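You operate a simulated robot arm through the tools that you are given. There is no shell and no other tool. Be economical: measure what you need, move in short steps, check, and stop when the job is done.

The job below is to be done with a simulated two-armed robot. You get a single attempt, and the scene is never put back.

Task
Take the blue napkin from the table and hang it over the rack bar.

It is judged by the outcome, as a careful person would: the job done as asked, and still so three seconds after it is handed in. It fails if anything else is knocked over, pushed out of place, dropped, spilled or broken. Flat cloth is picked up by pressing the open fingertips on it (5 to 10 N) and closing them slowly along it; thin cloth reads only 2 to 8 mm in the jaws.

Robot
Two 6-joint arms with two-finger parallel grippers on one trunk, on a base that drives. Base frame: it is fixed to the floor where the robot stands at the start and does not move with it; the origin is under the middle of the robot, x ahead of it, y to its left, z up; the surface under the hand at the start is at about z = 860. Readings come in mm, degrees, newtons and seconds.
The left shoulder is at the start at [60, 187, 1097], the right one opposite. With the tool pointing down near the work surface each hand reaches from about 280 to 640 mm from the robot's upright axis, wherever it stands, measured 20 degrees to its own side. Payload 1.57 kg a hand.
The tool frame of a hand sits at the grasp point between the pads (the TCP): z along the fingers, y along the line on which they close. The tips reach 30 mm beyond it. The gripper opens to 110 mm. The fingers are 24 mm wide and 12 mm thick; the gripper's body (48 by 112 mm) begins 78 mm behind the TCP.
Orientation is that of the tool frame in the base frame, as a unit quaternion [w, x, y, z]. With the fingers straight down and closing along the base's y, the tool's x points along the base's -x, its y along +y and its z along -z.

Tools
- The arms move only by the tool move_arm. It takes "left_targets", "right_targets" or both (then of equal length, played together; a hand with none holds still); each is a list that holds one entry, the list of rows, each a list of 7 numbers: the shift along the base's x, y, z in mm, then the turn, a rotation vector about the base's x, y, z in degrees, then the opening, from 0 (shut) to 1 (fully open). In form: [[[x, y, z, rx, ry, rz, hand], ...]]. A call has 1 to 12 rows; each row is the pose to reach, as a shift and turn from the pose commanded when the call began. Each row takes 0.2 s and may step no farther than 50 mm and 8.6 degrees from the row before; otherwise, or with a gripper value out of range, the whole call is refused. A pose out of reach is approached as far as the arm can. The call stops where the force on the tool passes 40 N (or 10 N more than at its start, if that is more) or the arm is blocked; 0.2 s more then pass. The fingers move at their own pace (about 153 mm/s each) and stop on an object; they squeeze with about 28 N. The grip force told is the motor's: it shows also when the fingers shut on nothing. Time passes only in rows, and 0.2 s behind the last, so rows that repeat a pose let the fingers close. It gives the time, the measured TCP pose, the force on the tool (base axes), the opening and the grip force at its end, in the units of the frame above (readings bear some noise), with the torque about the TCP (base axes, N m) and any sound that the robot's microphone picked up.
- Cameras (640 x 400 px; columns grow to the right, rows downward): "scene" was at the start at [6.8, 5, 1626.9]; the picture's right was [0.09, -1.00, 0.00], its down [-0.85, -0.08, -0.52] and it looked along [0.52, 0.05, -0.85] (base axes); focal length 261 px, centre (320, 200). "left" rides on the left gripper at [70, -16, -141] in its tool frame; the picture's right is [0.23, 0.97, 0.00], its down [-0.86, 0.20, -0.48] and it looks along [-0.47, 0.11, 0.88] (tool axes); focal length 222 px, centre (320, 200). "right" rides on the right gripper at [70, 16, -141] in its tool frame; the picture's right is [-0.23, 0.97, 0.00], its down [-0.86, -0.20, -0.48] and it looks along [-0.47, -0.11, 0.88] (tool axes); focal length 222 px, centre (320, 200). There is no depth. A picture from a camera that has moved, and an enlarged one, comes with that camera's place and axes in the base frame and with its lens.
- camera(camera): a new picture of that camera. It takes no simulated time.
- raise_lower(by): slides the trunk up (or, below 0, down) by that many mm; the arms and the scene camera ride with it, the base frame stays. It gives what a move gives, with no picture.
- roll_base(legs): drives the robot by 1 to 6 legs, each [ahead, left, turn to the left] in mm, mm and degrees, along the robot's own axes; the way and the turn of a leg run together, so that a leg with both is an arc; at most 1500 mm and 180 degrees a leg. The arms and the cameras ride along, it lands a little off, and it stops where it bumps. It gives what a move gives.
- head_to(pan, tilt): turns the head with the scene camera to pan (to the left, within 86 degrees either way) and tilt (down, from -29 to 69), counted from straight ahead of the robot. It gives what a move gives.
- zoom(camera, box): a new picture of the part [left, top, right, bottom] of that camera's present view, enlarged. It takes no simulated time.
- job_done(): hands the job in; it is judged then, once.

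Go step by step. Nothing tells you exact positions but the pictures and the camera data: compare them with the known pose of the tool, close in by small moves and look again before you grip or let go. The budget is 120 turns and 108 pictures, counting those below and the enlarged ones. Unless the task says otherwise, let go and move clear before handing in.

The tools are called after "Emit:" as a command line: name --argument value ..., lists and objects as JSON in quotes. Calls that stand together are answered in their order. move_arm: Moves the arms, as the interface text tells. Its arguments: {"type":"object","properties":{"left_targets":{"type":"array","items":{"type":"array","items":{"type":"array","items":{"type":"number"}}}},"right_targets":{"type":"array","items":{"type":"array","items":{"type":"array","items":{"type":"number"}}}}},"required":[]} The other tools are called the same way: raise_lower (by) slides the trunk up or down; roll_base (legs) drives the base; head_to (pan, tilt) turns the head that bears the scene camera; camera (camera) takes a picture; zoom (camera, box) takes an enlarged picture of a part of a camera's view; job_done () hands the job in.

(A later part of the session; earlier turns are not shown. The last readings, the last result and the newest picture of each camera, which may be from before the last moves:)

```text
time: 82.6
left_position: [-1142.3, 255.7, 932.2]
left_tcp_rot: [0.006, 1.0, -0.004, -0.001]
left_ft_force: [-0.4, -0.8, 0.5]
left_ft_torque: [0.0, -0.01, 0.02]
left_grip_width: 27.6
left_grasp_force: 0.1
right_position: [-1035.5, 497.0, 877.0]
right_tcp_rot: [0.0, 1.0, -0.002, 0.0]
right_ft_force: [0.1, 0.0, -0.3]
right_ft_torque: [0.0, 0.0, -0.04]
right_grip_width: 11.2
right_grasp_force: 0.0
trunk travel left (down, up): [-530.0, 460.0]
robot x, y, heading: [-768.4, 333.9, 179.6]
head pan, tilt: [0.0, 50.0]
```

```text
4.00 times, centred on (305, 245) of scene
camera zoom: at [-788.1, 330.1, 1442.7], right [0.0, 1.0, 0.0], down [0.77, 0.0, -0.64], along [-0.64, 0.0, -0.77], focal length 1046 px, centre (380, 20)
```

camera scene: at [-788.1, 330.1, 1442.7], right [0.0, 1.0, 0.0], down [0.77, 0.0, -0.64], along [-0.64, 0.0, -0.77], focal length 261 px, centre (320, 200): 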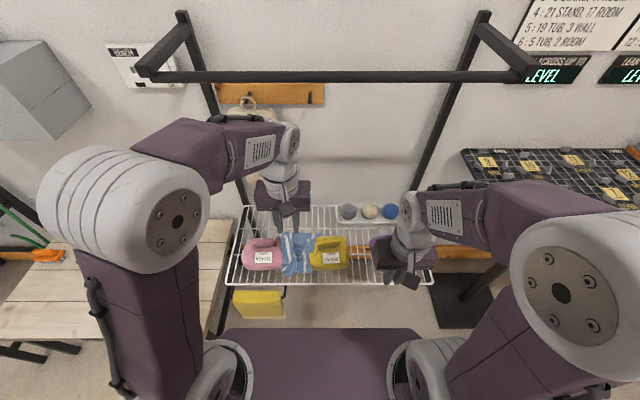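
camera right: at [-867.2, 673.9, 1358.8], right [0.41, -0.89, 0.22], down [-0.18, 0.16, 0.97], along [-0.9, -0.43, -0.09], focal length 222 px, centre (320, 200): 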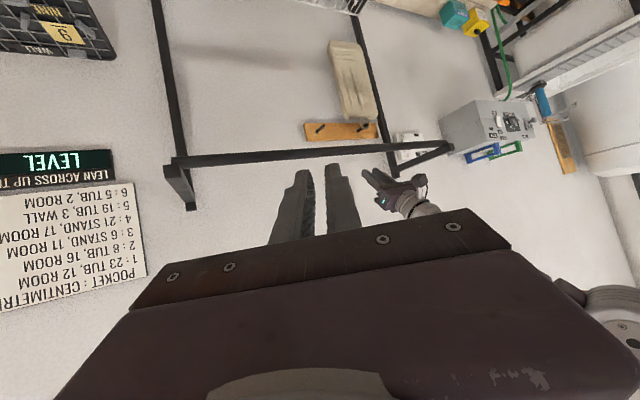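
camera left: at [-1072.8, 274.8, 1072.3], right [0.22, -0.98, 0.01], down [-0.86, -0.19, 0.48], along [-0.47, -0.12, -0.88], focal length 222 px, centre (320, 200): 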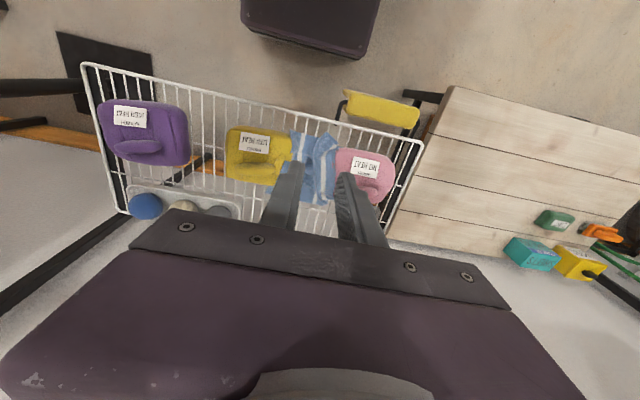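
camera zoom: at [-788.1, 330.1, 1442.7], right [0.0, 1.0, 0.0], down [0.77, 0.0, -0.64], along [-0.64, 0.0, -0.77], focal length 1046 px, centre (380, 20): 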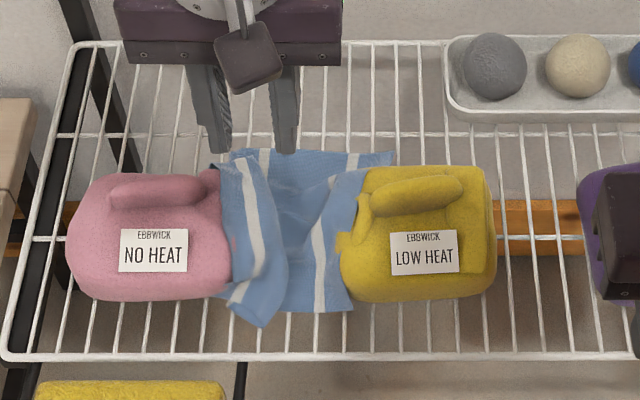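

The napkin lies between two low jugs (tops z≈640) on the wire shelf (z≈551), in a gap at y≈190..300. I'll bring the left hand down over its middle and check.

Emit:
move_arm --left_targets '[[[-17, -3, -33, 0, 0, 0, 0.35], [-34, -5, -66, 0, 0, 0, 0.42], [-52, -8, -99, 0, 0, 0, 0.45], [-70, -10, -132, 0, 0, 0, 0.45], [-87, -12, -165, 0, 0, 0, 0.45], [-104, -14, -198, 0, 0, 0, 0.45], [-120, -16, -230, 0, 0, 0, 0.45]]]'

Emit:
zoom --camera "scene" --box '[225, 195, 385, 295]'

Emit:
camera --camera "left"

```text
time: 84.2
left_position: [-1264.0, 240.1, 701.1]
left_tcp_rot: [0.006, 1.0, -0.003, 0.0]
left_ft_force: [0.2, 0.0, 0.0]
left_ft_torque: [0.0, -0.03, 0.0]
left_grip_width: 49.7
left_grasp_force: 0.0
right_position: [-1037.3, 498.1, 878.0]
right_tcp_rot: [0.0, 1.0, -0.002, 0.001]
right_ft_force: [-0.5, 0.4, -0.4]
right_ft_torque: [0.02, -0.01, -0.01]
right_grip_width: 11.1
right_grasp_force: 0.0
trunk travel left (down, up): [-530.0, 460.0]
robot x, y, heading: [-765.7, 330.9, 179.9]
head pan, tilt: [0.0, 50.0]
```

```text
4.00 times, centred on (305, 245) of scene
camera zoom: at [-789.5, 330.0, 1442.7], right [0.0, 1.0, 0.0], down [0.77, 0.0, -0.64], along [-0.64, 0.0, -0.77], focal length 1046 px, centre (380, 20)
```

zoom: 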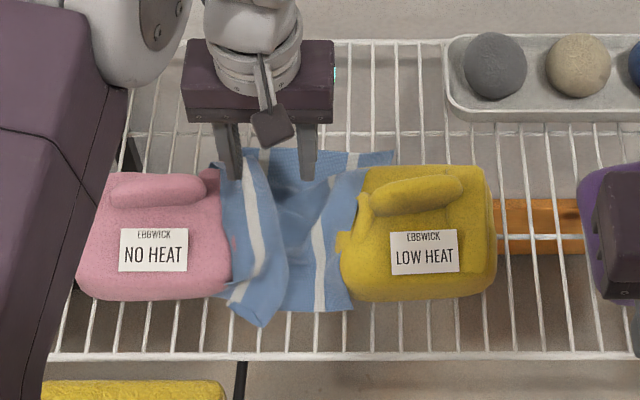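

```text
42 pictures are left
camera left: at [-1194.3, 259.5, 841.2], right [0.22, -0.98, 0.01], down [-0.86, -0.19, 0.48], along [-0.47, -0.12, -0.88], focal length 222 px, centre (320, 200)
```

left: 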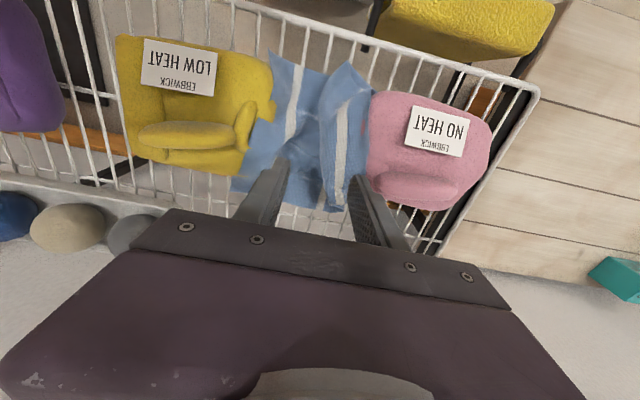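

Positions confirm: gap y≈187..301, shelf z≈555. For a balanced drape I want to grip the napkin's front edge (x≈-1190), so I'll move there and descend close to the cloth.

Emit:
move_arm --left_targets '[[[30, 2, -10, 0, 0, 0, 0.45], [61, 4, -25, 0, 0, 0, 0.45], [61, 4, -60, 0, 0, 0, 0.45], [61, 4, -90, 0, 0, 0, 0.45], [61, 4, -106, 0, 0, 0, 0.45]]]'

Emit:
zoom --camera "scene" --box '[225, 195, 385, 295]'

Emit:
camera --camera "left"

```text
time: 85.4
left_position: [-1202.6, 244.7, 596.5]
left_tcp_rot: [0.008, 1.0, -0.003, -0.001]
left_ft_force: [0.1, 0.3, 0.5]
left_ft_torque: [0.0, -0.01, 0.03]
left_grip_width: 49.6
left_grasp_force: 0.2
right_position: [-1037.2, 499.3, 876.9]
right_tcp_rot: [0.0, 1.0, -0.003, -0.001]
right_ft_force: [-0.3, 0.3, -0.1]
right_ft_torque: [0.0, 0.0, 0.0]
right_grip_width: 11.2
right_grasp_force: 0.0
trunk travel left (down, up): [-530.0, 460.0]
robot x, y, heading: [-768.3, 332.7, 179.8]
head pan, tilt: [0.0, 50.0]
```

```text
4.00 times, centred on (305, 245) of scene
camera zoom: at [-787.3, 331.1, 1442.6], right [0.0, 1.0, 0.0], down [0.77, 0.0, -0.64], along [-0.64, 0.0, -0.77], focal length 1046 px, centre (380, 20)
```

zoom: 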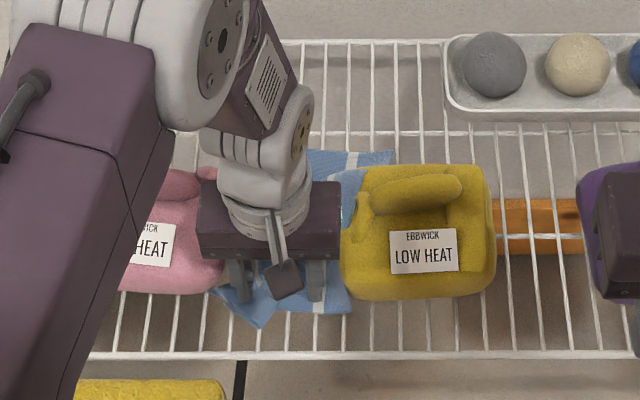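

```text
40 pictures are left
camera left: at [-1132.8, 263.7, 736.5], right [0.22, -0.98, 0.01], down [-0.86, -0.19, 0.48], along [-0.47, -0.12, -0.88], focal length 222 px, centre (320, 200)
```

left: 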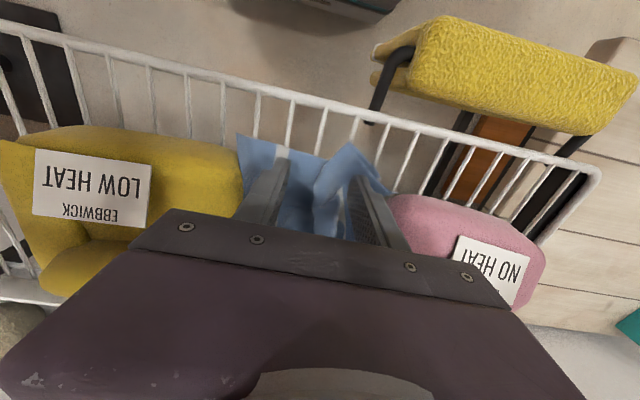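

The fingers straddle the raised fold. I'll descend gently and close slowly.

Emit:
move_arm --left_targets '[[[0, 0, -4, 0, 0, 0, 0.45], [0, 0, -8, 0, 0, 0, 0.45], [0, 0, -8, 0, 0, 0, 0.45]]]'

Emit:
zoom --camera "left" --box '[210, 110, 430, 247]'

```text
time: 86.2
left_position: [-1204.0, 245.1, 592.3]
left_tcp_rot: [0.006, 1.0, -0.004, -0.005]
left_ft_force: [4.7, 0.7, 29.3]
left_ft_torque: [-0.92, -0.22, 0.14]
left_grip_width: 48.9
left_grasp_force: 0.2
right_position: [-1033.4, 498.8, 878.0]
right_tcp_rot: [0.0, 1.0, -0.002, -0.001]
right_ft_force: [-0.5, 0.2, -0.6]
right_ft_torque: [0.0, 0.0, 0.03]
right_grip_width: 11.0
right_grasp_force: 0.0
trunk travel left (down, up): [-530.0, 460.0]
robot x, y, heading: [-764.2, 332.3, 179.8]
head pan, tilt: [0.0, 50.0]
stopped in row 3 (left hand): the force on the tool passed its limit at 42 N (the readings are from after the stop); the commanded pose is now the measured one
```

```text
2.91 times, centred on (320, 178) of left
camera zoom: at [-1133.3, 264.6, 732.2], right [0.22, -0.98, 0.01], down [-0.85, -0.19, 0.49], along [-0.48, -0.12, -0.87], focal length 646 px, centre (320, 262)
```

zoom: 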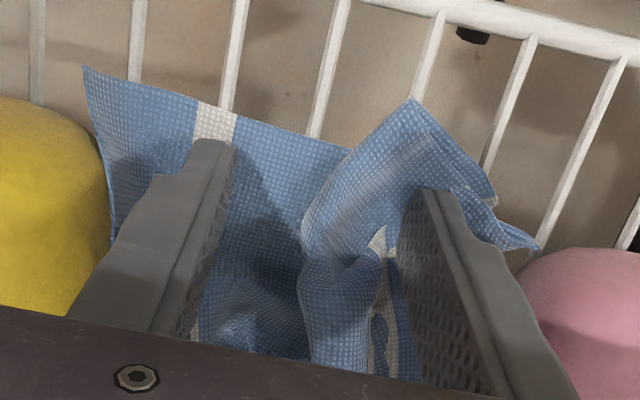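

Contact was at TCP z≈592. I'll ease up about 1.5 mm and close slowly around the fold.

Emit:
move_arm --left_targets '[[[0, 0, 1.5, 0, 0, 0, 0.45], [0, 0, 1.5, 0, 0, 0, 0.4], [0, 0, 1.5, 0, 0, 0, 0.35], [0, 0, 1.5, 0, 0, 0, 0.3], [0, 0, 1.5, 0, 0, 0, 0.25], [0, 0, 1.5, 0, 0, 0, 0.2], [0, 0, 1.5, 0, 0, 0, 0.15], [0, 0, 1.5, 0, 0, 0, 0.1], [0, 0, 1.5, 0, 0, 0, 0.05], [0, 0, 1.5, 0, 0, 0, 0], [0, 0, 1.5, 0, 0, 0, 0], [0, 0, 1.5, 0, 0, 0, 0]]]'

Emit:
zoom --camera "left" --box '[210, 110, 430, 247]'

```text
time: 88.8
left_position: [-1203.8, 244.6, 592.4]
left_tcp_rot: [0.006, 1.0, -0.003, -0.005]
left_ft_force: [-0.5, -2.6, 22.5]
left_ft_torque: [-0.36, -0.08, -0.06]
left_grip_width: 1.8
left_grasp_force: 24.2
right_position: [-1034.9, 499.1, 878.5]
right_tcp_rot: [0.001, 1.0, -0.002, -0.001]
right_ft_force: [0.3, -0.1, 0.7]
right_ft_torque: [-0.02, 0.01, -0.03]
right_grip_width: 11.0
right_grasp_force: 0.1
trunk travel left (down, up): [-530.0, 460.0]
robot x, y, heading: [-766.9, 327.3, 179.9]
head pan, tilt: [0.0, 50.0]
```

```text
2.91 times, centred on (320, 178) of left
camera zoom: at [-1133.3, 263.3, 732.6], right [0.22, -0.98, 0.01], down [-0.85, -0.19, 0.49], along [-0.47, -0.12, -0.87], focal length 646 px, centre (320, 262)
```

zoom: 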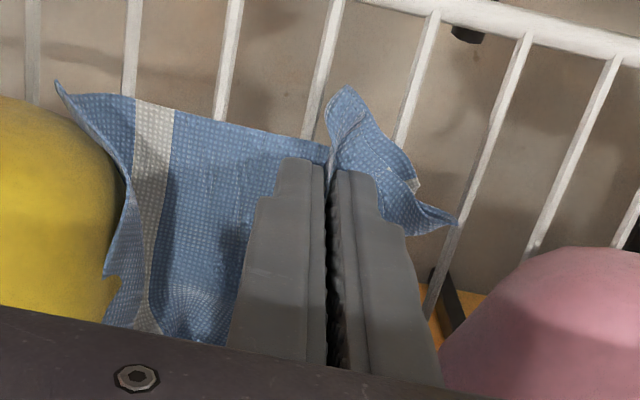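

Cloth is gripped (1.8 mm). Lifting straight up.

Emit:
move_arm --left_targets '[[[0, 0, 8, 0, 0, 0, 0], [0, 0, 25, 0, 0, 0, 0], [0, 0, 50, 0, 0, 0, 0], [5, 0, 85, 0, 0, 0, 0], [15, 0, 120, 0, 0, 0, 0], [30, 0, 160, 0, 0, 0, 0], [45, 0, 200, 0, 0, 0, 0], [60, 0, 240, 0, 0, 0, 0], [60, 0, 280, 0, 0, 0, 0], [60, 0, 280, 0, 0, 0, 0]]]'

Emit:
camera --camera "scene"

Emit:
camera --camera "left"

```text
time: 91.0
left_position: [-1144.1, 245.5, 868.8]
left_tcp_rot: [0.006, 1.0, -0.003, -0.003]
left_ft_force: [0.5, 0.4, -0.2]
left_ft_torque: [0.01, -0.02, -0.04]
left_grip_width: 2.0
left_grasp_force: 23.6
right_position: [-1036.6, 497.2, 878.5]
right_tcp_rot: [0.0, 1.0, -0.001, 0.0]
right_ft_force: [0.4, 0.4, -0.6]
right_ft_torque: [0.0, 0.0, 0.02]
right_grip_width: 10.9
right_grasp_force: 0.0
trunk travel left (down, up): [-530.0, 460.0]
robot x, y, heading: [-769.6, 332.5, 179.8]
head pan, tilt: [0.0, 50.0]
```

```text
37 pictures are left
camera scene: at [-788.7, 330.2, 1442.7], right [0.0, 1.0, 0.0], down [0.77, 0.0, -0.64], along [-0.64, 0.0, -0.77], focal length 261 px, centre (320, 200)
```

scene: 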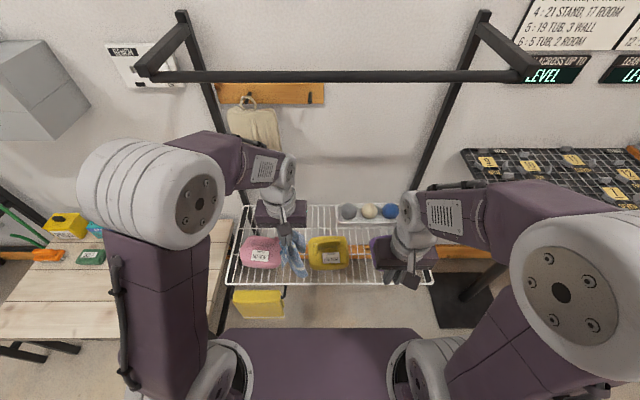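

```text
36 pictures are left
camera left: at [-1073.4, 264.5, 1008.6], right [0.22, -0.98, 0.01], down [-0.85, -0.19, 0.49], along [-0.47, -0.12, -0.87], focal length 222 px, centre (320, 200)
```

left: 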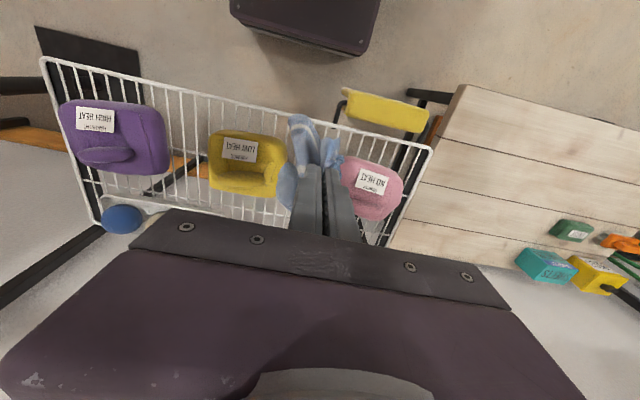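

Held again, and the jugs stay in place. I'll back off 100 mm, raise the trunk fully, then look.

Emit:
roll_base --legs '[[-120, 0, 0]]'

Emit:
raise_lower --by 400

Emit:
raise_lower --by 60

Emit:
move_arm --right_targets '[[[0, 0, 0, -1.6, 4.1, 6, 0.1], [0, 0, 0, -3.2, 8.2, 12, 0.1], [0, 0, 0, -4.8, 12.3, 18, 0.1], [0, 0, 0, -6.4, 16.4, 24, 0.1], [0, 0, 0, -8, 20.5, 30, 0.1], [0, 0, 0, -9.6, 24.6, 36, 0.1], [0, 0, 0, -11.3, 28.6, 42, 0.1]]]'

Emit:
move_arm --right_targets '[[[0, 20, 0, -4.5, 5, -3, 0.1], [0, 40, 0, -9, 10, -6, 0.1], [0, 60, 0, -13.5, 15, -9, 0.1], [0, 80, 0, -18, 20, -12, 0.1]]]'

Emit:
camera --camera "right"

Emit:
camera --camera "scene"

```text
time: 92.2
left_position: [-1024.4, 245.6, 867.8]
left_tcp_rot: [0.006, 1.0, -0.003, -0.004]
left_ft_force: [-0.1, -1.0, 0.2]
left_ft_torque: [0.0, 0.01, 0.02]
left_grip_width: 2.0
left_grasp_force: 23.3
right_position: [-916.4, 497.3, 877.4]
right_tcp_rot: [0.0, 1.0, -0.001, 0.001]
right_ft_force: [0.2, 0.0, 0.6]
right_ft_torque: [0.0, 0.02, 0.0]
right_grip_width: 11.1
right_grasp_force: 0.1
trunk travel left (down, up): [-530.0, 460.0]
robot x, y, heading: [-649.1, 333.0, 179.8]
head pan, tilt: [0.0, 50.0]
```

```text
time: 96.1
left_position: [-1024.2, 245.0, 1268.4]
left_tcp_rot: [0.006, 1.0, -0.003, -0.002]
left_ft_force: [0.0, 0.1, -0.4]
left_ft_torque: [0.01, -0.02, 0.0]
left_grip_width: 2.0
left_grasp_force: 23.8
right_position: [-917.0, 498.0, 1277.4]
right_tcp_rot: [0.0, 1.0, -0.003, 0.0]
right_ft_force: [0.1, -0.3, -0.4]
right_ft_torque: [-0.01, -0.02, 0.0]
right_grip_width: 11.0
right_grasp_force: 0.1
trunk travel left (down, up): [-930.0, 60.0]
robot x, y, heading: [-650.0, 329.1, 179.8]
head pan, tilt: [0.0, 50.0]
```

```text
time: 97.1
left_position: [-1024.8, 244.8, 1327.7]
left_tcp_rot: [0.006, 1.0, -0.004, -0.003]
left_ft_force: [-0.1, 0.2, -0.8]
left_ft_torque: [0.0, -0.01, -0.03]
left_grip_width: 1.9
left_grasp_force: 22.9
right_position: [-917.0, 496.6, 1337.8]
right_tcp_rot: [0.0, 1.0, -0.001, 0.0]
right_ft_force: [-0.4, 0.2, -0.3]
right_ft_torque: [0.0, 0.01, 0.02]
right_grip_width: 10.8
right_grasp_force: 0.0
trunk travel left (down, up): [-990.0, 0.0]
robot x, y, heading: [-649.8, 335.0, 179.8]
head pan, tilt: [0.0, 50.0]
```

```text
time: 98.7
left_position: [-1025.7, 246.5, 1328.2]
left_tcp_rot: [0.006, 1.0, -0.004, -0.003]
left_ft_force: [0.4, -0.2, 0.6]
left_ft_torque: [0.0, -0.01, -0.01]
left_grip_width: 2.1
left_grasp_force: 23.9
right_position: [-963.5, 525.1, 1368.2]
right_tcp_rot: [0.098, 0.899, 0.353, -0.241]
right_ft_force: [1.0, -0.1, 0.1]
right_ft_torque: [-0.03, 0.0, 0.02]
right_grip_width: 11.0
right_grasp_force: 0.0
right hand out of reach, approached as far as the arm can: row 2, 3, 4, 5, 6, 7
trunk travel left (down, up): [-990.0, 0.0]
robot x, y, heading: [-649.7, 328.6, 180.0]
head pan, tilt: [0.0, 50.0]
```

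```text
time: 99.7
left_position: [-1024.6, 246.7, 1328.1]
left_tcp_rot: [0.005, 1.0, -0.004, -0.003]
left_ft_force: [-0.4, -0.3, 0.6]
left_ft_torque: [0.0, 0.01, 0.0]
left_grip_width: 1.8
left_grasp_force: 23.8
right_position: [-965.2, 607.6, 1369.7]
right_tcp_rot: [0.147, 0.849, 0.226, -0.454]
right_ft_force: [0.3, -0.4, -0.2]
right_ft_torque: [-0.02, 0.02, 0.0]
right_grip_width: 11.3
right_grasp_force: 0.1
right hand out of reach, approached as far as the arm can: row 1, 2, 3, 4
trunk travel left (down, up): [-990.0, 0.0]
robot x, y, heading: [-648.8, 333.8, 179.8]
head pan, tilt: [0.0, 50.0]
```

```text
35 pictures are left
camera right: at [-823.1, 677.2, 1388.4], right [0.4, -0.89, 0.23], down [-0.18, 0.17, 0.97], along [-0.9, -0.43, -0.09], focal length 222 px, centre (320, 200)
```

right: 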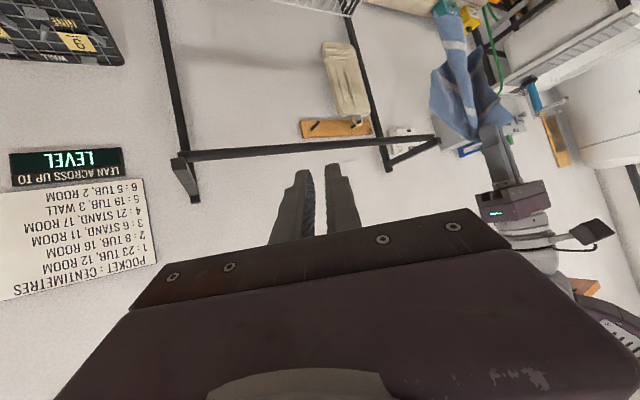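

```text
34 pictures are left
camera scene: at [-668.4, 331.6, 1902.7], right [0.0, 1.0, 0.0], down [0.77, 0.0, -0.64], along [-0.64, 0.0, -0.77], focal length 261 px, centre (320, 200)
```

scene: 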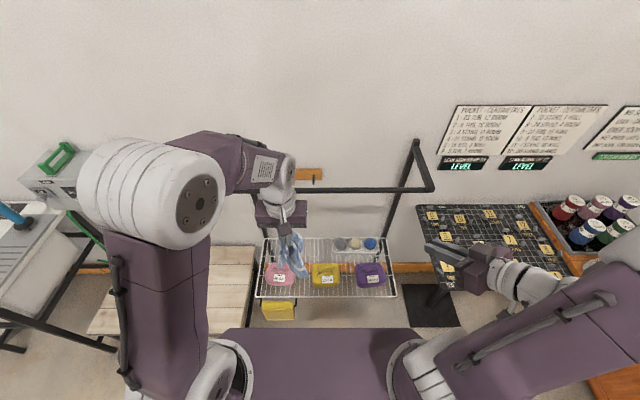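

Emit:
zoom --camera "right" --box '[400, 0, 560, 200]'

```text
2.00 times, centred on (480, 100) of right
camera zoom: at [-823.1, 677.2, 1388.4], right [0.4, -0.89, 0.23], down [-0.18, 0.17, 0.97], along [-0.9, -0.43, -0.09], focal length 444 px, centre (0, 400)
```

zoom: 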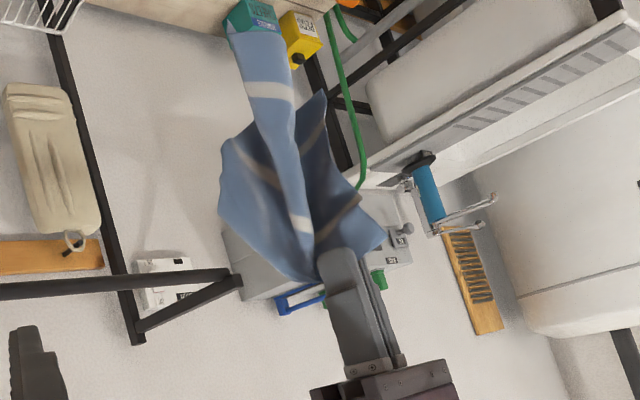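

The cloth hangs with a ~213 mm tail, centre of mass about 85 mm below the grip. I'll drive forward, raise to about 85 mm above the bar, sweep over it with the tool vertical, then lower the hand behind the bar so both sides hang before release.

Emit:
roll_base --legs '[[110, 0, 0]]'

Emit:
move_arm --left_targets '[[[-30, 0, 10, 0, 0, 0, 0], [-60, 0, 10, 0, 0, 0, 0], [-90, 0, 10, 0, 0, 0, 0], [-100, 0, 10, 0, 0, 0, 0], [-100, 0, 10, 0, 0, 0, 0]]]'

Emit:
camera --camera "right"

Emit:
zoom --camera "scene" --box '[220, 110, 420, 235]'

```text
time: 100.9
left_position: [-1127.4, 245.3, 1330.5]
left_tcp_rot: [0.006, 1.0, -0.002, -0.006]
left_ft_force: [0.4, 0.3, -0.3]
left_ft_torque: [0.03, 0.06, 0.01]
left_grip_width: 1.9
left_grasp_force: 23.5
right_position: [-1068.0, 606.8, 1371.1]
right_tcp_rot: [0.147, 0.848, 0.229, -0.455]
right_ft_force: [0.1, 0.4, -0.2]
right_ft_torque: [0.02, 0.0, -0.02]
right_grip_width: 11.0
right_grasp_force: 0.0
trunk travel left (down, up): [-990.0, 0.0]
robot x, y, heading: [-766.8, 327.2, 180.1]
head pan, tilt: [0.0, 50.0]
```

```text
time: 102.1
left_position: [-1233.6, 244.9, 1339.0]
left_tcp_rot: [0.005, 1.0, -0.003, -0.004]
left_ft_force: [0.8, 0.4, 0.0]
left_ft_torque: [0.01, 0.03, 0.05]
left_grip_width: 2.1
left_grasp_force: 23.6
right_position: [-1076.1, 606.3, 1369.2]
right_tcp_rot: [0.146, 0.85, 0.228, -0.452]
right_ft_force: [0.6, -0.4, 0.4]
right_ft_torque: [0.02, 0.01, 0.0]
right_grip_width: 11.0
right_grasp_force: 0.0
trunk travel left (down, up): [-990.0, 0.0]
robot x, y, heading: [-763.6, 333.1, 180.1]
head pan, tilt: [0.0, 50.0]
```

```text
32 pictures are left
camera right: at [-932.6, 675.6, 1389.2], right [0.4, -0.89, 0.23], down [-0.18, 0.17, 0.97], along [-0.9, -0.43, -0.09], focal length 222 px, centre (320, 200)
```

right: 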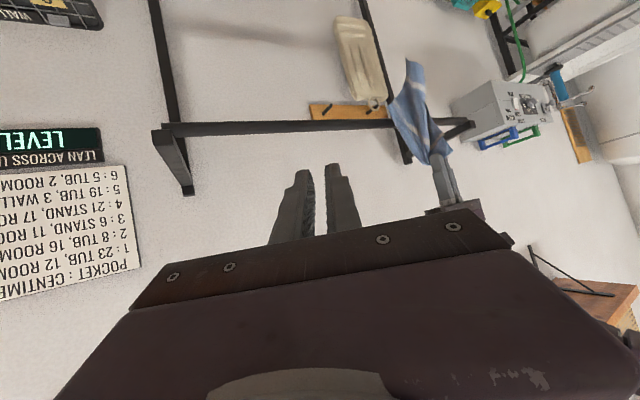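

```text
3.20 times, centred on (320, 172) of scene
camera zoom: at [-776.7, 329.9, 1902.7], right [0.0, 1.0, 0.0], down [0.77, 0.0, -0.64], along [-0.64, 0.0, -0.77], focal length 836 px, centre (320, 288)
```

zoom: 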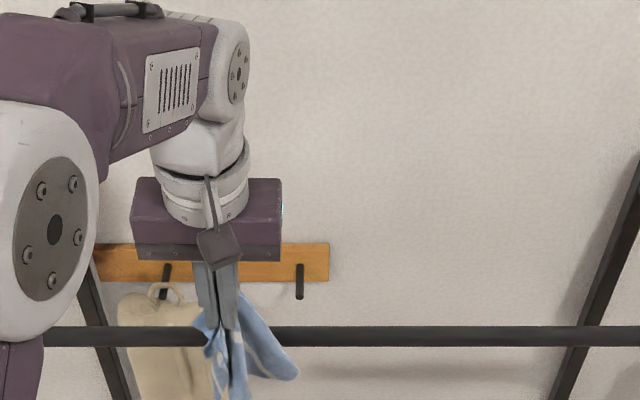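

Lined up. Sweeping over the bar and down behind it.

Emit:
move_arm --left_targets '[[[-26, 0, 0, 0, 0, 0, 0], [-51, 0, -3, 0, 0, 0, 0], [-78, 0, -9, 0, 0, 0, 0], [-106, 0, -27, 0, 0, 0, 0], [-118, 0, -42, 0, 0, 0, 0], [-124, 0, -56, 0, 0, 0, 0], [-128, 0, -87, 0, 0, 0, 0], [-120, 0, -115, 0, 0, 0, 0], [-112, 0, -130, 0, 0, 0, 0], [-112, 0, -130, 0, 0, 0, 0], [-112, 0, -130, 0, 0, 0, 0]]]'

Emit:
zoom --camera "right" --box '[320, 30, 500, 220]'

Emit:
zoom --camera "scene" --box '[220, 110, 420, 235]'

```text
time: 104.5
left_position: [-1346.4, 245.5, 1206.1]
left_tcp_rot: [0.006, 1.0, -0.003, -0.003]
left_ft_force: [-0.3, -0.8, 0.8]
left_ft_torque: [-0.02, 0.01, -0.02]
left_grip_width: 2.4
left_grasp_force: 23.4
left hand out of reach, approached as far as the arm can: row 5, 6, 7
right_position: [-1076.8, 606.5, 1367.9]
right_tcp_rot: [0.148, 0.849, 0.229, -0.452]
right_ft_force: [-0.1, -0.7, -0.7]
right_ft_torque: [0.04, 0.01, 0.0]
right_grip_width: 10.7
right_grasp_force: 0.0
trunk travel left (down, up): [-990.0, 0.0]
robot x, y, heading: [-760.9, 330.7, 179.9]
head pan, tilt: [0.0, 50.0]
```

```text
2.11 times, centred on (410, 125) of right
camera zoom: at [-935.4, 675.6, 1388.8], right [0.4, -0.89, 0.23], down [-0.19, 0.17, 0.97], along [-0.9, -0.43, -0.1], focal length 468 px, centre (130, 358)
```

zoom: 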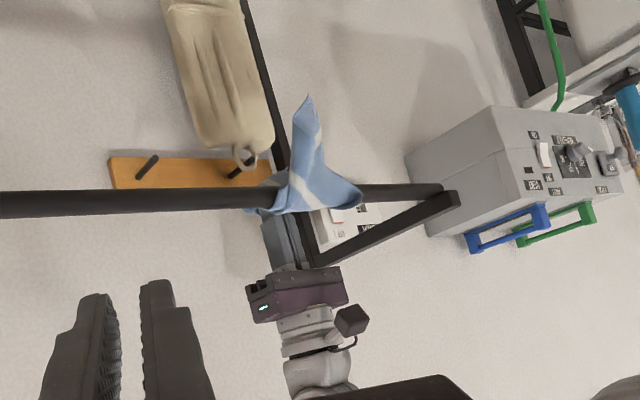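

```text
3.20 times, centred on (320, 172) of scene
camera zoom: at [-780.6, 329.9, 1902.7], right [0.0, 1.0, 0.0], down [0.77, 0.0, -0.64], along [-0.64, 0.0, -0.77], focal length 836 px, centre (320, 288)
```

zoom: 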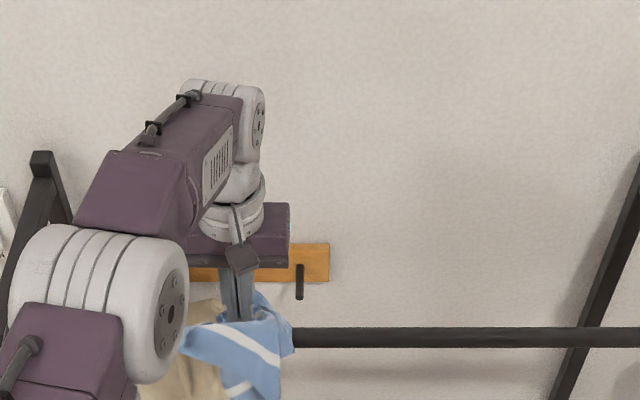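

Both sides hang now: the front tail is ~118 mm, the rear grip only ~77 mm past the bar. By area the front would be heavier, so I'll pull the hand further down behind the bar to even it out.

Emit:
move_arm --left_targets '[[[0, 0, -12, 0, 0, 0, 0], [0, 0, -24, 0, 0, 0, 0], [0, 0, -36, 0, 0, 0, 0], [0, 0, -46, 0, 0, 0, 0], [0, 0, -46, 0, 0, 0, 0]]]'

Emit:
zoom --camera "right" --box '[320, 30, 500, 220]'

Emit:
camera --camera "left"

```text
time: 105.7
left_position: [-1346.0, 245.0, 1160.7]
left_tcp_rot: [0.005, 1.0, -0.002, -0.003]
left_ft_force: [0.1, -0.2, 0.2]
left_ft_torque: [-0.01, -0.04, 0.03]
left_grip_width: 2.2
left_grasp_force: 23.6
right_position: [-1077.3, 606.9, 1367.7]
right_tcp_rot: [0.147, 0.849, 0.228, -0.453]
right_ft_force: [0.1, 0.1, 0.1]
right_ft_torque: [0.0, -0.03, 0.01]
right_grip_width: 11.2
right_grasp_force: 0.1
trunk travel left (down, up): [-990.0, 0.0]
robot x, y, heading: [-761.1, 333.1, 179.8]
head pan, tilt: [0.0, 50.0]
```

```text
2.11 times, centred on (410, 125) of right
camera zoom: at [-934.5, 675.7, 1388.9], right [0.4, -0.89, 0.23], down [-0.18, 0.17, 0.97], along [-0.9, -0.43, -0.1], focal length 468 px, centre (130, 358)
```

zoom: 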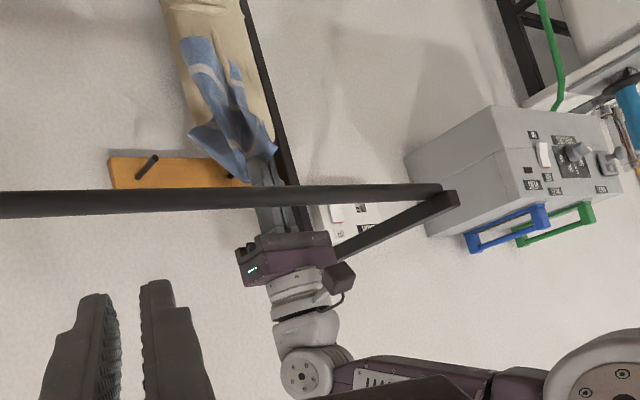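

```text
27 pictures are left
camera left: at [-1275.1, 263.7, 1301.7], right [0.22, -0.98, 0.01], down [-0.85, -0.19, 0.49], along [-0.47, -0.12, -0.87], focal length 222 px, centre (320, 200)
```

left: 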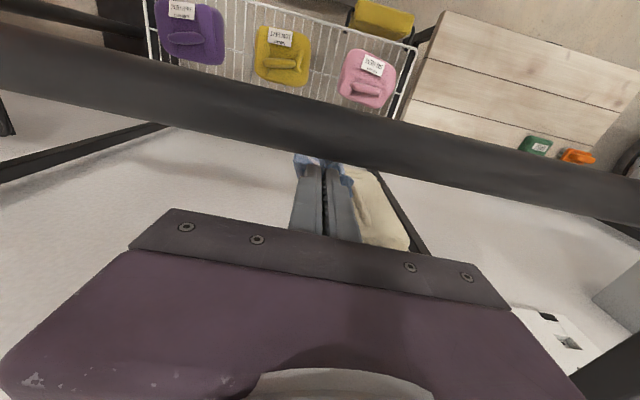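

That pulled the whole napkin over to the rear (still gripped). It is clearly a matter of balance with modest friction. Now I can do it the other way: bring the hand up and forward over the bar so the tail stays behind and the hand is in front. Then I can test balance with slack before letting go.

Emit:
move_arm --left_targets '[[[0, 0, 45, 0, 0, 0, 0], [0, 0, 90, 0, 0, 0, 0], [3, 0, 130, 0, 0, 0, 0], [15, 0, 165, 0, 0, 0, 0], [50, 0, 172, 0, 0, 0, 0], [85, 0, 165, 0, 0, 0, 0], [110, 0, 140, 0, 0, 0, 0], [125, 0, 100, 0, 0, 0, 0], [125, 0, 65, 0, 0, 0, 0], [118, 0, 40, 0, 0, 0, 0], [118, 0, 40, 0, 0, 0, 0], [118, 0, 40, 0, 0, 0, 0]]]'

Emit:
zoom --camera "right" --box '[320, 30, 500, 220]'

Emit:
camera --camera "left"

```text
time: 108.3
left_position: [-1225.7, 247.4, 1200.0]
left_tcp_rot: [0.005, 1.0, -0.002, -0.004]
left_ft_force: [-0.7, 0.4, -0.1]
left_ft_torque: [-0.02, -0.03, 0.0]
left_grip_width: 2.0
left_grasp_force: 24.0
right_position: [-1076.1, 606.2, 1368.5]
right_tcp_rot: [0.148, 0.849, 0.229, -0.452]
right_ft_force: [-1.1, -0.2, 0.6]
right_ft_torque: [0.02, -0.03, 0.0]
right_grip_width: 11.0
right_grasp_force: 0.0
trunk travel left (down, up): [-990.0, 0.0]
robot x, y, heading: [-763.5, 332.4, 179.9]
head pan, tilt: [0.0, 50.0]
```

```text
2.11 times, centred on (410, 125) of right
camera zoom: at [-933.9, 675.6, 1389.0], right [0.4, -0.89, 0.23], down [-0.18, 0.17, 0.97], along [-0.9, -0.43, -0.1], focal length 468 px, centre (130, 358)
```

zoom: 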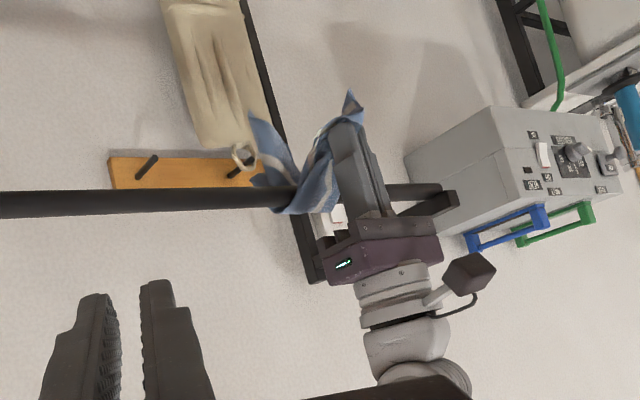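

```text
25 pictures are left
camera left: at [-1156.4, 265.7, 1340.3], right [0.22, -0.98, 0.01], down [-0.85, -0.19, 0.49], along [-0.47, -0.12, -0.87], focal length 222 px, centre (320, 200)
```

left: 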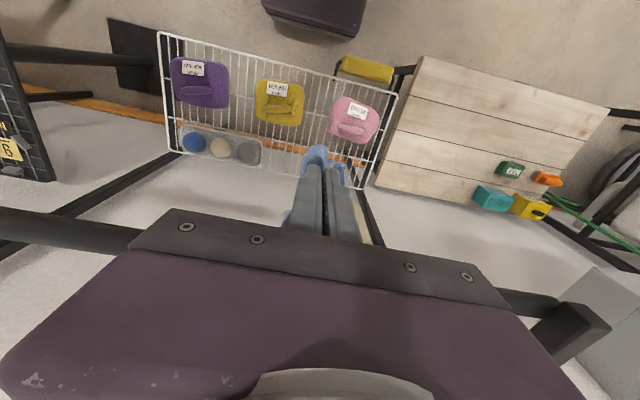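

Good side view: rear flap ~118 mm below the bar, front grip ~74 mm past it plus a free corner. Slack test: move the hand ~22 mm toward the bar and see whether the cloth slides.

Emit:
move_arm --left_targets '[[[-5, 0, 10, 0, 0, 0, 0], [-10, 0, 20, 0, 0, 0, 0], [-10, 0, 20, 0, 0, 0, 0], [-10, 0, 20, 0, 0, 0, 0], [-10, 0, 20, 0, 0, 0, 0]]]'

Emit:
zoom --camera "right" --box '[370, 50, 470, 150]'

```text
time: 109.5
left_position: [-1238.8, 247.1, 1219.4]
left_tcp_rot: [0.006, 1.0, -0.003, -0.002]
left_ft_force: [0.0, -0.3, 0.2]
left_ft_torque: [0.02, -0.03, 0.02]
left_grip_width: 1.9
left_grasp_force: 24.1
right_position: [-1077.2, 606.4, 1367.8]
right_tcp_rot: [0.149, 0.849, 0.229, -0.452]
right_ft_force: [0.3, 0.3, 0.6]
right_ft_torque: [-0.03, 0.03, -0.03]
right_grip_width: 10.9
right_grasp_force: 0.0
trunk travel left (down, up): [-990.0, 0.0]
robot x, y, heading: [-757.7, 334.0, 179.9]
head pan, tilt: [0.0, 50.0]
```

```text
4.00 times, centred on (420, 100) of right
camera zoom: at [-934.4, 675.6, 1388.9], right [0.4, -0.89, 0.23], down [-0.18, 0.17, 0.97], along [-0.9, -0.43, -0.1], focal length 888 px, centre (-80, 600)
```

zoom: 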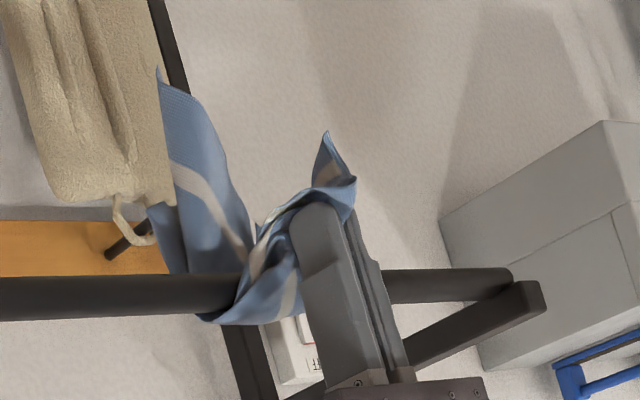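

The rear is heavier: it took up the slack. I'll pull further down in front (grip ~105 mm from the bar), then give slack again.

Emit:
move_arm --left_targets '[[[10, 0, -20, 0, 0, 0, 0], [12, 0, -40, 0, 0, 0, 0], [10, 0, -60, 0, 0, 0, 0], [10, 0, -60, 0, 0, 0, 0], [5, 0, -48, 0, 0, 0, 0], [0, 0, -38, 0, 0, 0, 0], [0, 0, -38, 0, 0, 0, 0], [0, 0, -38, 0, 0, 0, 0], [0, 0, -38, 0, 0, 0, 0]]]'

Emit:
zoom --camera "right" --box '[370, 50, 470, 150]'

```text
time: 111.5
left_position: [-1238.8, 246.8, 1183.0]
left_tcp_rot: [0.007, 1.0, -0.002, -0.002]
left_ft_force: [-0.1, 0.4, 0.0]
left_ft_torque: [-0.02, 0.03, -0.02]
left_grip_width: 2.0
left_grasp_force: 23.8
right_position: [-1077.2, 606.6, 1368.3]
right_tcp_rot: [0.149, 0.849, 0.23, -0.451]
right_ft_force: [0.0, 0.6, 0.9]
right_ft_torque: [-0.04, 0.03, -0.04]
right_grip_width: 11.0
right_grasp_force: 0.1
trunk travel left (down, up): [-990.0, 0.0]
robot x, y, heading: [-761.5, 334.9, 179.8]
head pan, tilt: [0.0, 50.0]
```

```text
4.00 times, centred on (420, 100) of right
camera zoom: at [-934.4, 675.7, 1388.9], right [0.4, -0.89, 0.23], down [-0.18, 0.17, 0.97], along [-0.9, -0.43, -0.1], focal length 888 px, centre (-80, 600)
```

zoom: 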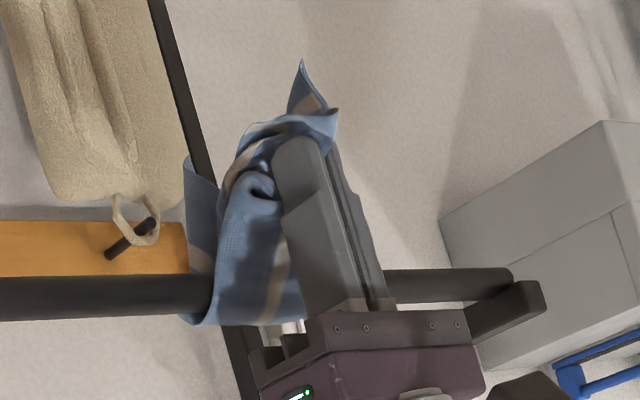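

There is stable slack now at ~104 mm, though the front might become too heavy on release. I'll raise the hand to let the cloth slip back, then pull to a taut ~86 mm, between the two tested points, and look.

Emit:
move_arm --left_targets '[[[0, 0, 25, 0, 0, 0, 0], [-5, 0, 45, 0, 0, 0, 0], [-10, 0, 60, 0, 0, 0, 0], [-10, 0, 60, 0, 0, 0, 0], [-10, 0, 60, 0, 0, 0, 0], [0, 0, 40, 0, 0, 0, 0], [7, 0, 18, 0, 0, 0, 0], [7, 0, -2, 0, 0, 0, 0], [7, 0, -2, 0, 0, 0, 0], [7, 0, -2, 0, 0, 0, 0]]]'

Emit:
zoom --camera "right" --box '[370, 50, 470, 150]'

Emit:
zoom --camera "scene" --box '[220, 130, 380, 230]'

```text
time: 113.7
left_position: [-1231.3, 245.1, 1181.6]
left_tcp_rot: [0.006, 1.0, -0.002, -0.002]
left_ft_force: [-0.2, 0.7, 0.0]
left_ft_torque: [-0.02, 0.0, 0.02]
left_grip_width: 1.9
left_grasp_force: 23.1
right_position: [-1076.4, 605.8, 1369.4]
right_tcp_rot: [0.149, 0.849, 0.229, -0.452]
right_ft_force: [-0.1, -0.4, 0.3]
right_ft_torque: [-0.04, 0.04, 0.02]
right_grip_width: 10.9
right_grasp_force: 0.1
trunk travel left (down, up): [-990.0, 0.0]
robot x, y, heading: [-760.0, 330.8, 180.2]
head pan, tilt: [0.0, 50.0]
```

```text
4.00 times, centred on (420, 100) of right
camera zoom: at [-934.1, 675.7, 1388.9], right [0.4, -0.89, 0.23], down [-0.18, 0.17, 0.97], along [-0.9, -0.43, -0.1], focal length 888 px, centre (-80, 600)
```

zoom: 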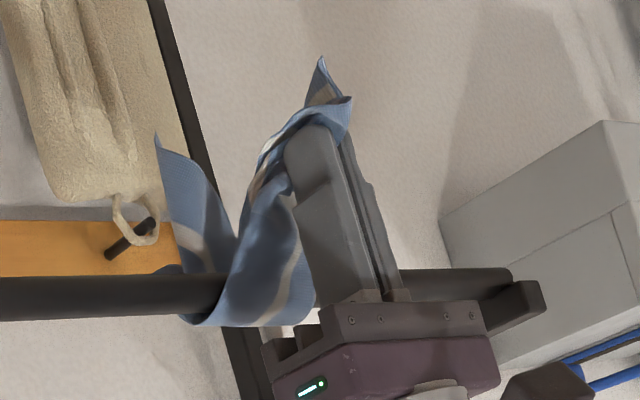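

```text
4.00 times, centred on (300, 180) of scene
camera zoom: at [-778.8, 330.0, 1902.7], right [0.0, 1.0, 0.0], down [0.77, 0.0, -0.64], along [-0.64, 0.0, -0.77], focal length 1046 px, centre (400, 280)
```

zoom: 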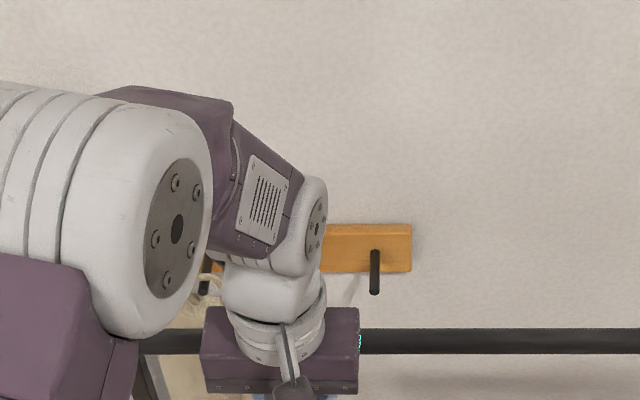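

Nicely balanced in appearance: rear ~105 mm, front ~85 mm plus the free corner. A short slack test before releasing.

Emit:
move_arm --left_targets '[[[-5, 0, 7, 0, 0, 0, 0], [-8, 0, 14, 0, 0, 0, 0], [-8, 0, 14, 0, 0, 0, 0], [-8, 0, 14, 0, 0, 0, 0], [-8, 0, 14, 0, 0, 0, 0], [-8, 0, 14, 0, 0, 0, 0]]]'

Emit:
zoom --camera "right" --box '[370, 50, 470, 150]'

```text
time: 115.1
left_position: [-1238.6, 244.5, 1196.2]
left_tcp_rot: [0.006, 1.0, -0.002, -0.002]
left_ft_force: [0.6, -0.3, 0.1]
left_ft_torque: [-0.03, 0.0, 0.0]
left_grip_width: 2.4
left_grasp_force: 23.7
right_position: [-1077.8, 606.5, 1367.1]
right_tcp_rot: [0.149, 0.849, 0.23, -0.452]
right_ft_force: [-0.8, 0.4, -0.1]
right_ft_torque: [0.03, 0.04, -0.01]
right_grip_width: 11.0
right_grasp_force: 0.1
trunk travel left (down, up): [-990.0, 0.0]
robot x, y, heading: [-756.9, 333.2, 179.8]
head pan, tilt: [0.0, 50.0]
```

```text
4.00 times, centred on (420, 100) of right
camera zoom: at [-934.4, 675.7, 1388.9], right [0.4, -0.89, 0.23], down [-0.18, 0.17, 0.97], along [-0.9, -0.43, -0.1], focal length 888 px, centre (-80, 600)
```

zoom: 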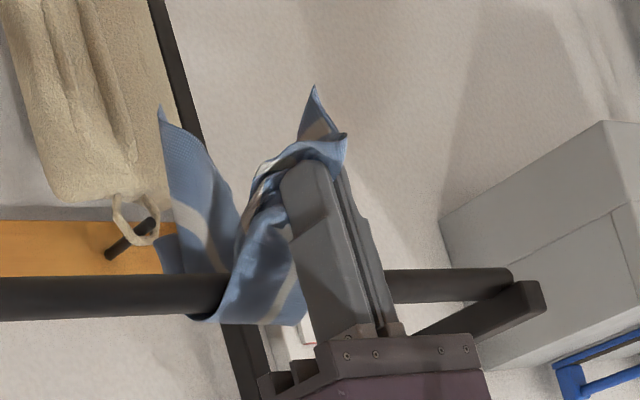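

The rear took the slack again, as expected while the hand carries most of the front's weight. Releasing taut at ~87 mm, nearly vertical below the bar, should give equal sides, so I'll position there and let go.

Emit:
move_arm --left_targets '[[[3, 0, -10, 0, 0, 0, 0], [-2, 0, -20, 0, 0, 0, 0], [-9, 0, -28, 0, 0, 0, 0], [-9, 0, -28, 0, 0, 0, 0], [-9, 0, -28, 0, 0, 0, 0], [-9, 0, -28, 0, 0, 0, 0.12], [-9, 0, -28, 0, 0, 0, 0.3], [-9, 0, -28, 0, 0, 0, 0.4], [-9, 0, -28, 0, 0, 0, 0.4], [-9, 0, -28, 0, 0, 0, 0.4], [-9, 0, -28, 0, 0, 0, 0.4]]]'

Emit:
zoom --camera "right" --box '[370, 50, 470, 150]'

```text
time: 117.5
left_position: [-1248.4, 244.9, 1169.8]
left_tcp_rot: [0.007, 1.0, -0.003, -0.003]
left_ft_force: [0.0, 0.2, 0.0]
left_ft_torque: [-0.01, 0.0, 0.0]
left_grip_width: 43.8
left_grasp_force: 0.0
right_position: [-1075.8, 607.2, 1369.5]
right_tcp_rot: [0.148, 0.849, 0.229, -0.452]
right_ft_force: [0.3, -0.2, 0.0]
right_ft_torque: [0.02, 0.01, 0.02]
right_grip_width: 10.9
right_grasp_force: 0.0
trunk travel left (down, up): [-990.0, 0.0]
robot x, y, heading: [-760.0, 330.2, 179.8]
head pan, tilt: [0.0, 50.0]
```

```text
4.00 times, centred on (420, 100) of right
camera zoom: at [-934.4, 675.7, 1388.9], right [0.4, -0.89, 0.23], down [-0.18, 0.17, 0.97], along [-0.9, -0.43, -0.1], focal length 888 px, centre (-80, 600)
```

zoom: 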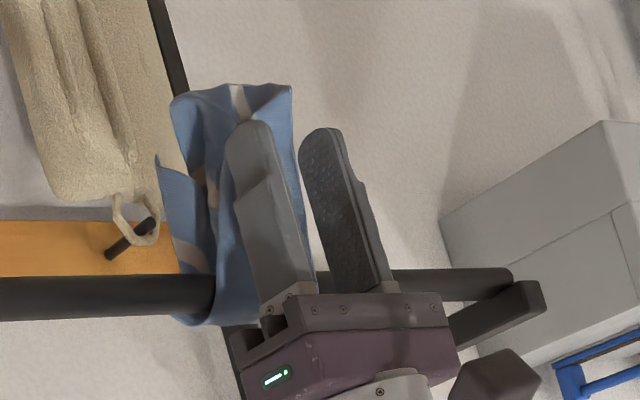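

It's hanging on its own with both sides down. I'll wait 2 s without moving and check that it isn't creeping.

Emit:
move_arm --left_targets '[[[0, 0, 0, 0, 0, 0, 0.4], [0, 0, 0, 0, 0, 0, 0.4], [0, 0, 0, 0, 0, 0, 0.4], [0, 0, 0, 0, 0, 0, 0.4], [0, 0, 0, 0, 0, 0, 0.4], [0, 0, 0, 0, 0, 0, 0.4], [0, 0, 0, 0, 0, 0, 0.4], [0, 0, 0, 0, 0, 0, 0.4], [0, 0, 0, 0, 0, 0, 0.4], [0, 0, 0, 0, 0, 0, 0.4]]]'

Emit:
zoom --camera "right" --box '[370, 50, 470, 150]'

Emit:
camera --camera "left"

```text
time: 119.7
left_position: [-1248.8, 244.6, 1168.1]
left_tcp_rot: [0.006, 1.0, -0.002, -0.003]
left_ft_force: [-0.1, -0.2, 0.8]
left_ft_torque: [0.0, 0.01, -0.01]
left_grip_width: 44.0
left_grasp_force: 0.1
right_position: [-1077.3, 605.7, 1368.9]
right_tcp_rot: [0.149, 0.849, 0.229, -0.452]
right_ft_force: [1.2, 0.3, 0.2]
right_ft_torque: [0.01, 0.04, -0.03]
right_grip_width: 10.7
right_grasp_force: 0.1
trunk travel left (down, up): [-990.0, 0.0]
robot x, y, heading: [-761.1, 333.5, 180.0]
head pan, tilt: [0.0, 50.0]
```

```text
4.00 times, centred on (420, 100) of right
camera zoom: at [-934.5, 675.7, 1388.9], right [0.4, -0.89, 0.23], down [-0.18, 0.17, 0.97], along [-0.9, -0.43, -0.1], focal length 888 px, centre (-80, 600)
```

zoom: 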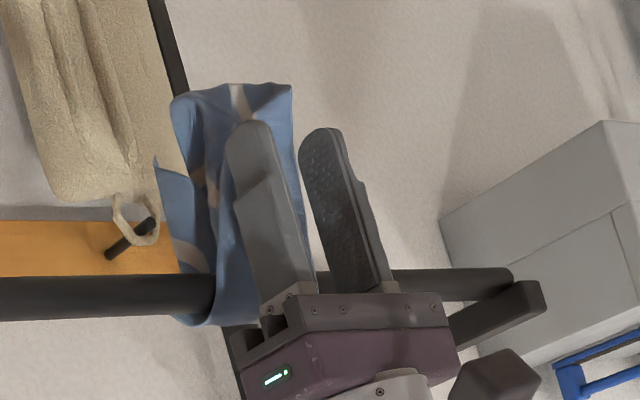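

```text
17 pictures are left
camera left: at [-1178.1, 263.4, 1308.3], right [0.22, -0.98, 0.01], down [-0.85, -0.19, 0.49], along [-0.47, -0.12, -0.87], focal length 222 px, centre (320, 200)
```

left: 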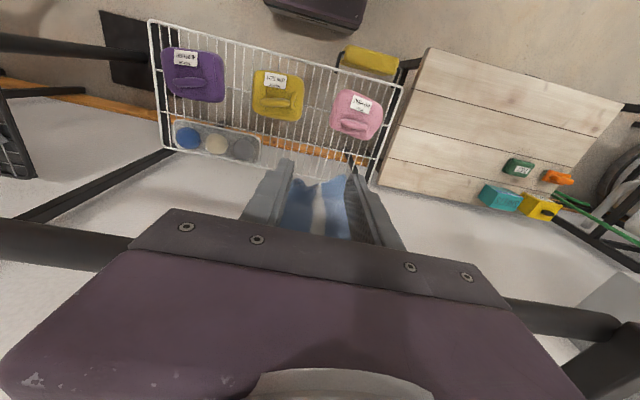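

Stable. Retreating straight back toward the robot, slowly at first.

Emit:
move_arm --left_targets '[[[4, 0, 0, 0, 0, 0, 0.4], [9, 0, 0, 0, 0, 0, 0.4], [16, 0, 0, 0, 0, 0, 0.4], [26, 0, 0, 0, 0, 0, 0.4], [38, 0, 0, 0, 0, 0, 0.4], [55, 0, 0, 0, 0, 0, 0.4], [75, 0, 0, 0, 0, 0, 0.4], [100, 0, 0, 0, 0, 0, 0.4], [130, 0, 0, 0, 0, 0, 0.4]]]'

Emit:
zoom --camera "right" --box '[370, 50, 470, 150]'

```text
time: 121.7
left_position: [-1117.1, 244.5, 1166.7]
left_tcp_rot: [0.006, 1.0, -0.003, -0.004]
left_ft_force: [-0.3, 0.4, -0.5]
left_ft_torque: [-0.03, -0.02, -0.01]
left_grip_width: 44.3
left_grasp_force: 0.0
right_position: [-1076.0, 607.8, 1370.1]
right_tcp_rot: [0.149, 0.849, 0.229, -0.452]
right_ft_force: [-0.3, -0.4, -0.2]
right_ft_torque: [-0.01, 0.01, -0.03]
right_grip_width: 11.0
right_grasp_force: 0.0
trunk travel left (down, up): [-990.0, 0.0]
robot x, y, heading: [-758.0, 334.0, 179.8]
head pan, tilt: [0.0, 50.0]
```

```text
4.00 times, centred on (420, 100) of right
camera zoom: at [-933.4, 675.8, 1389.0], right [0.4, -0.89, 0.23], down [-0.18, 0.17, 0.97], along [-0.9, -0.43, -0.09], focal length 888 px, centre (-80, 600)
```

zoom: 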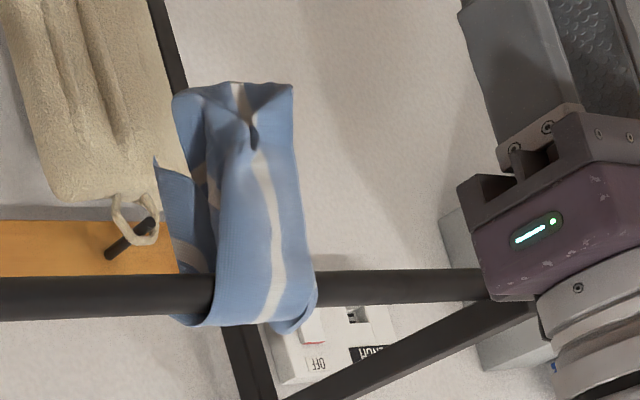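

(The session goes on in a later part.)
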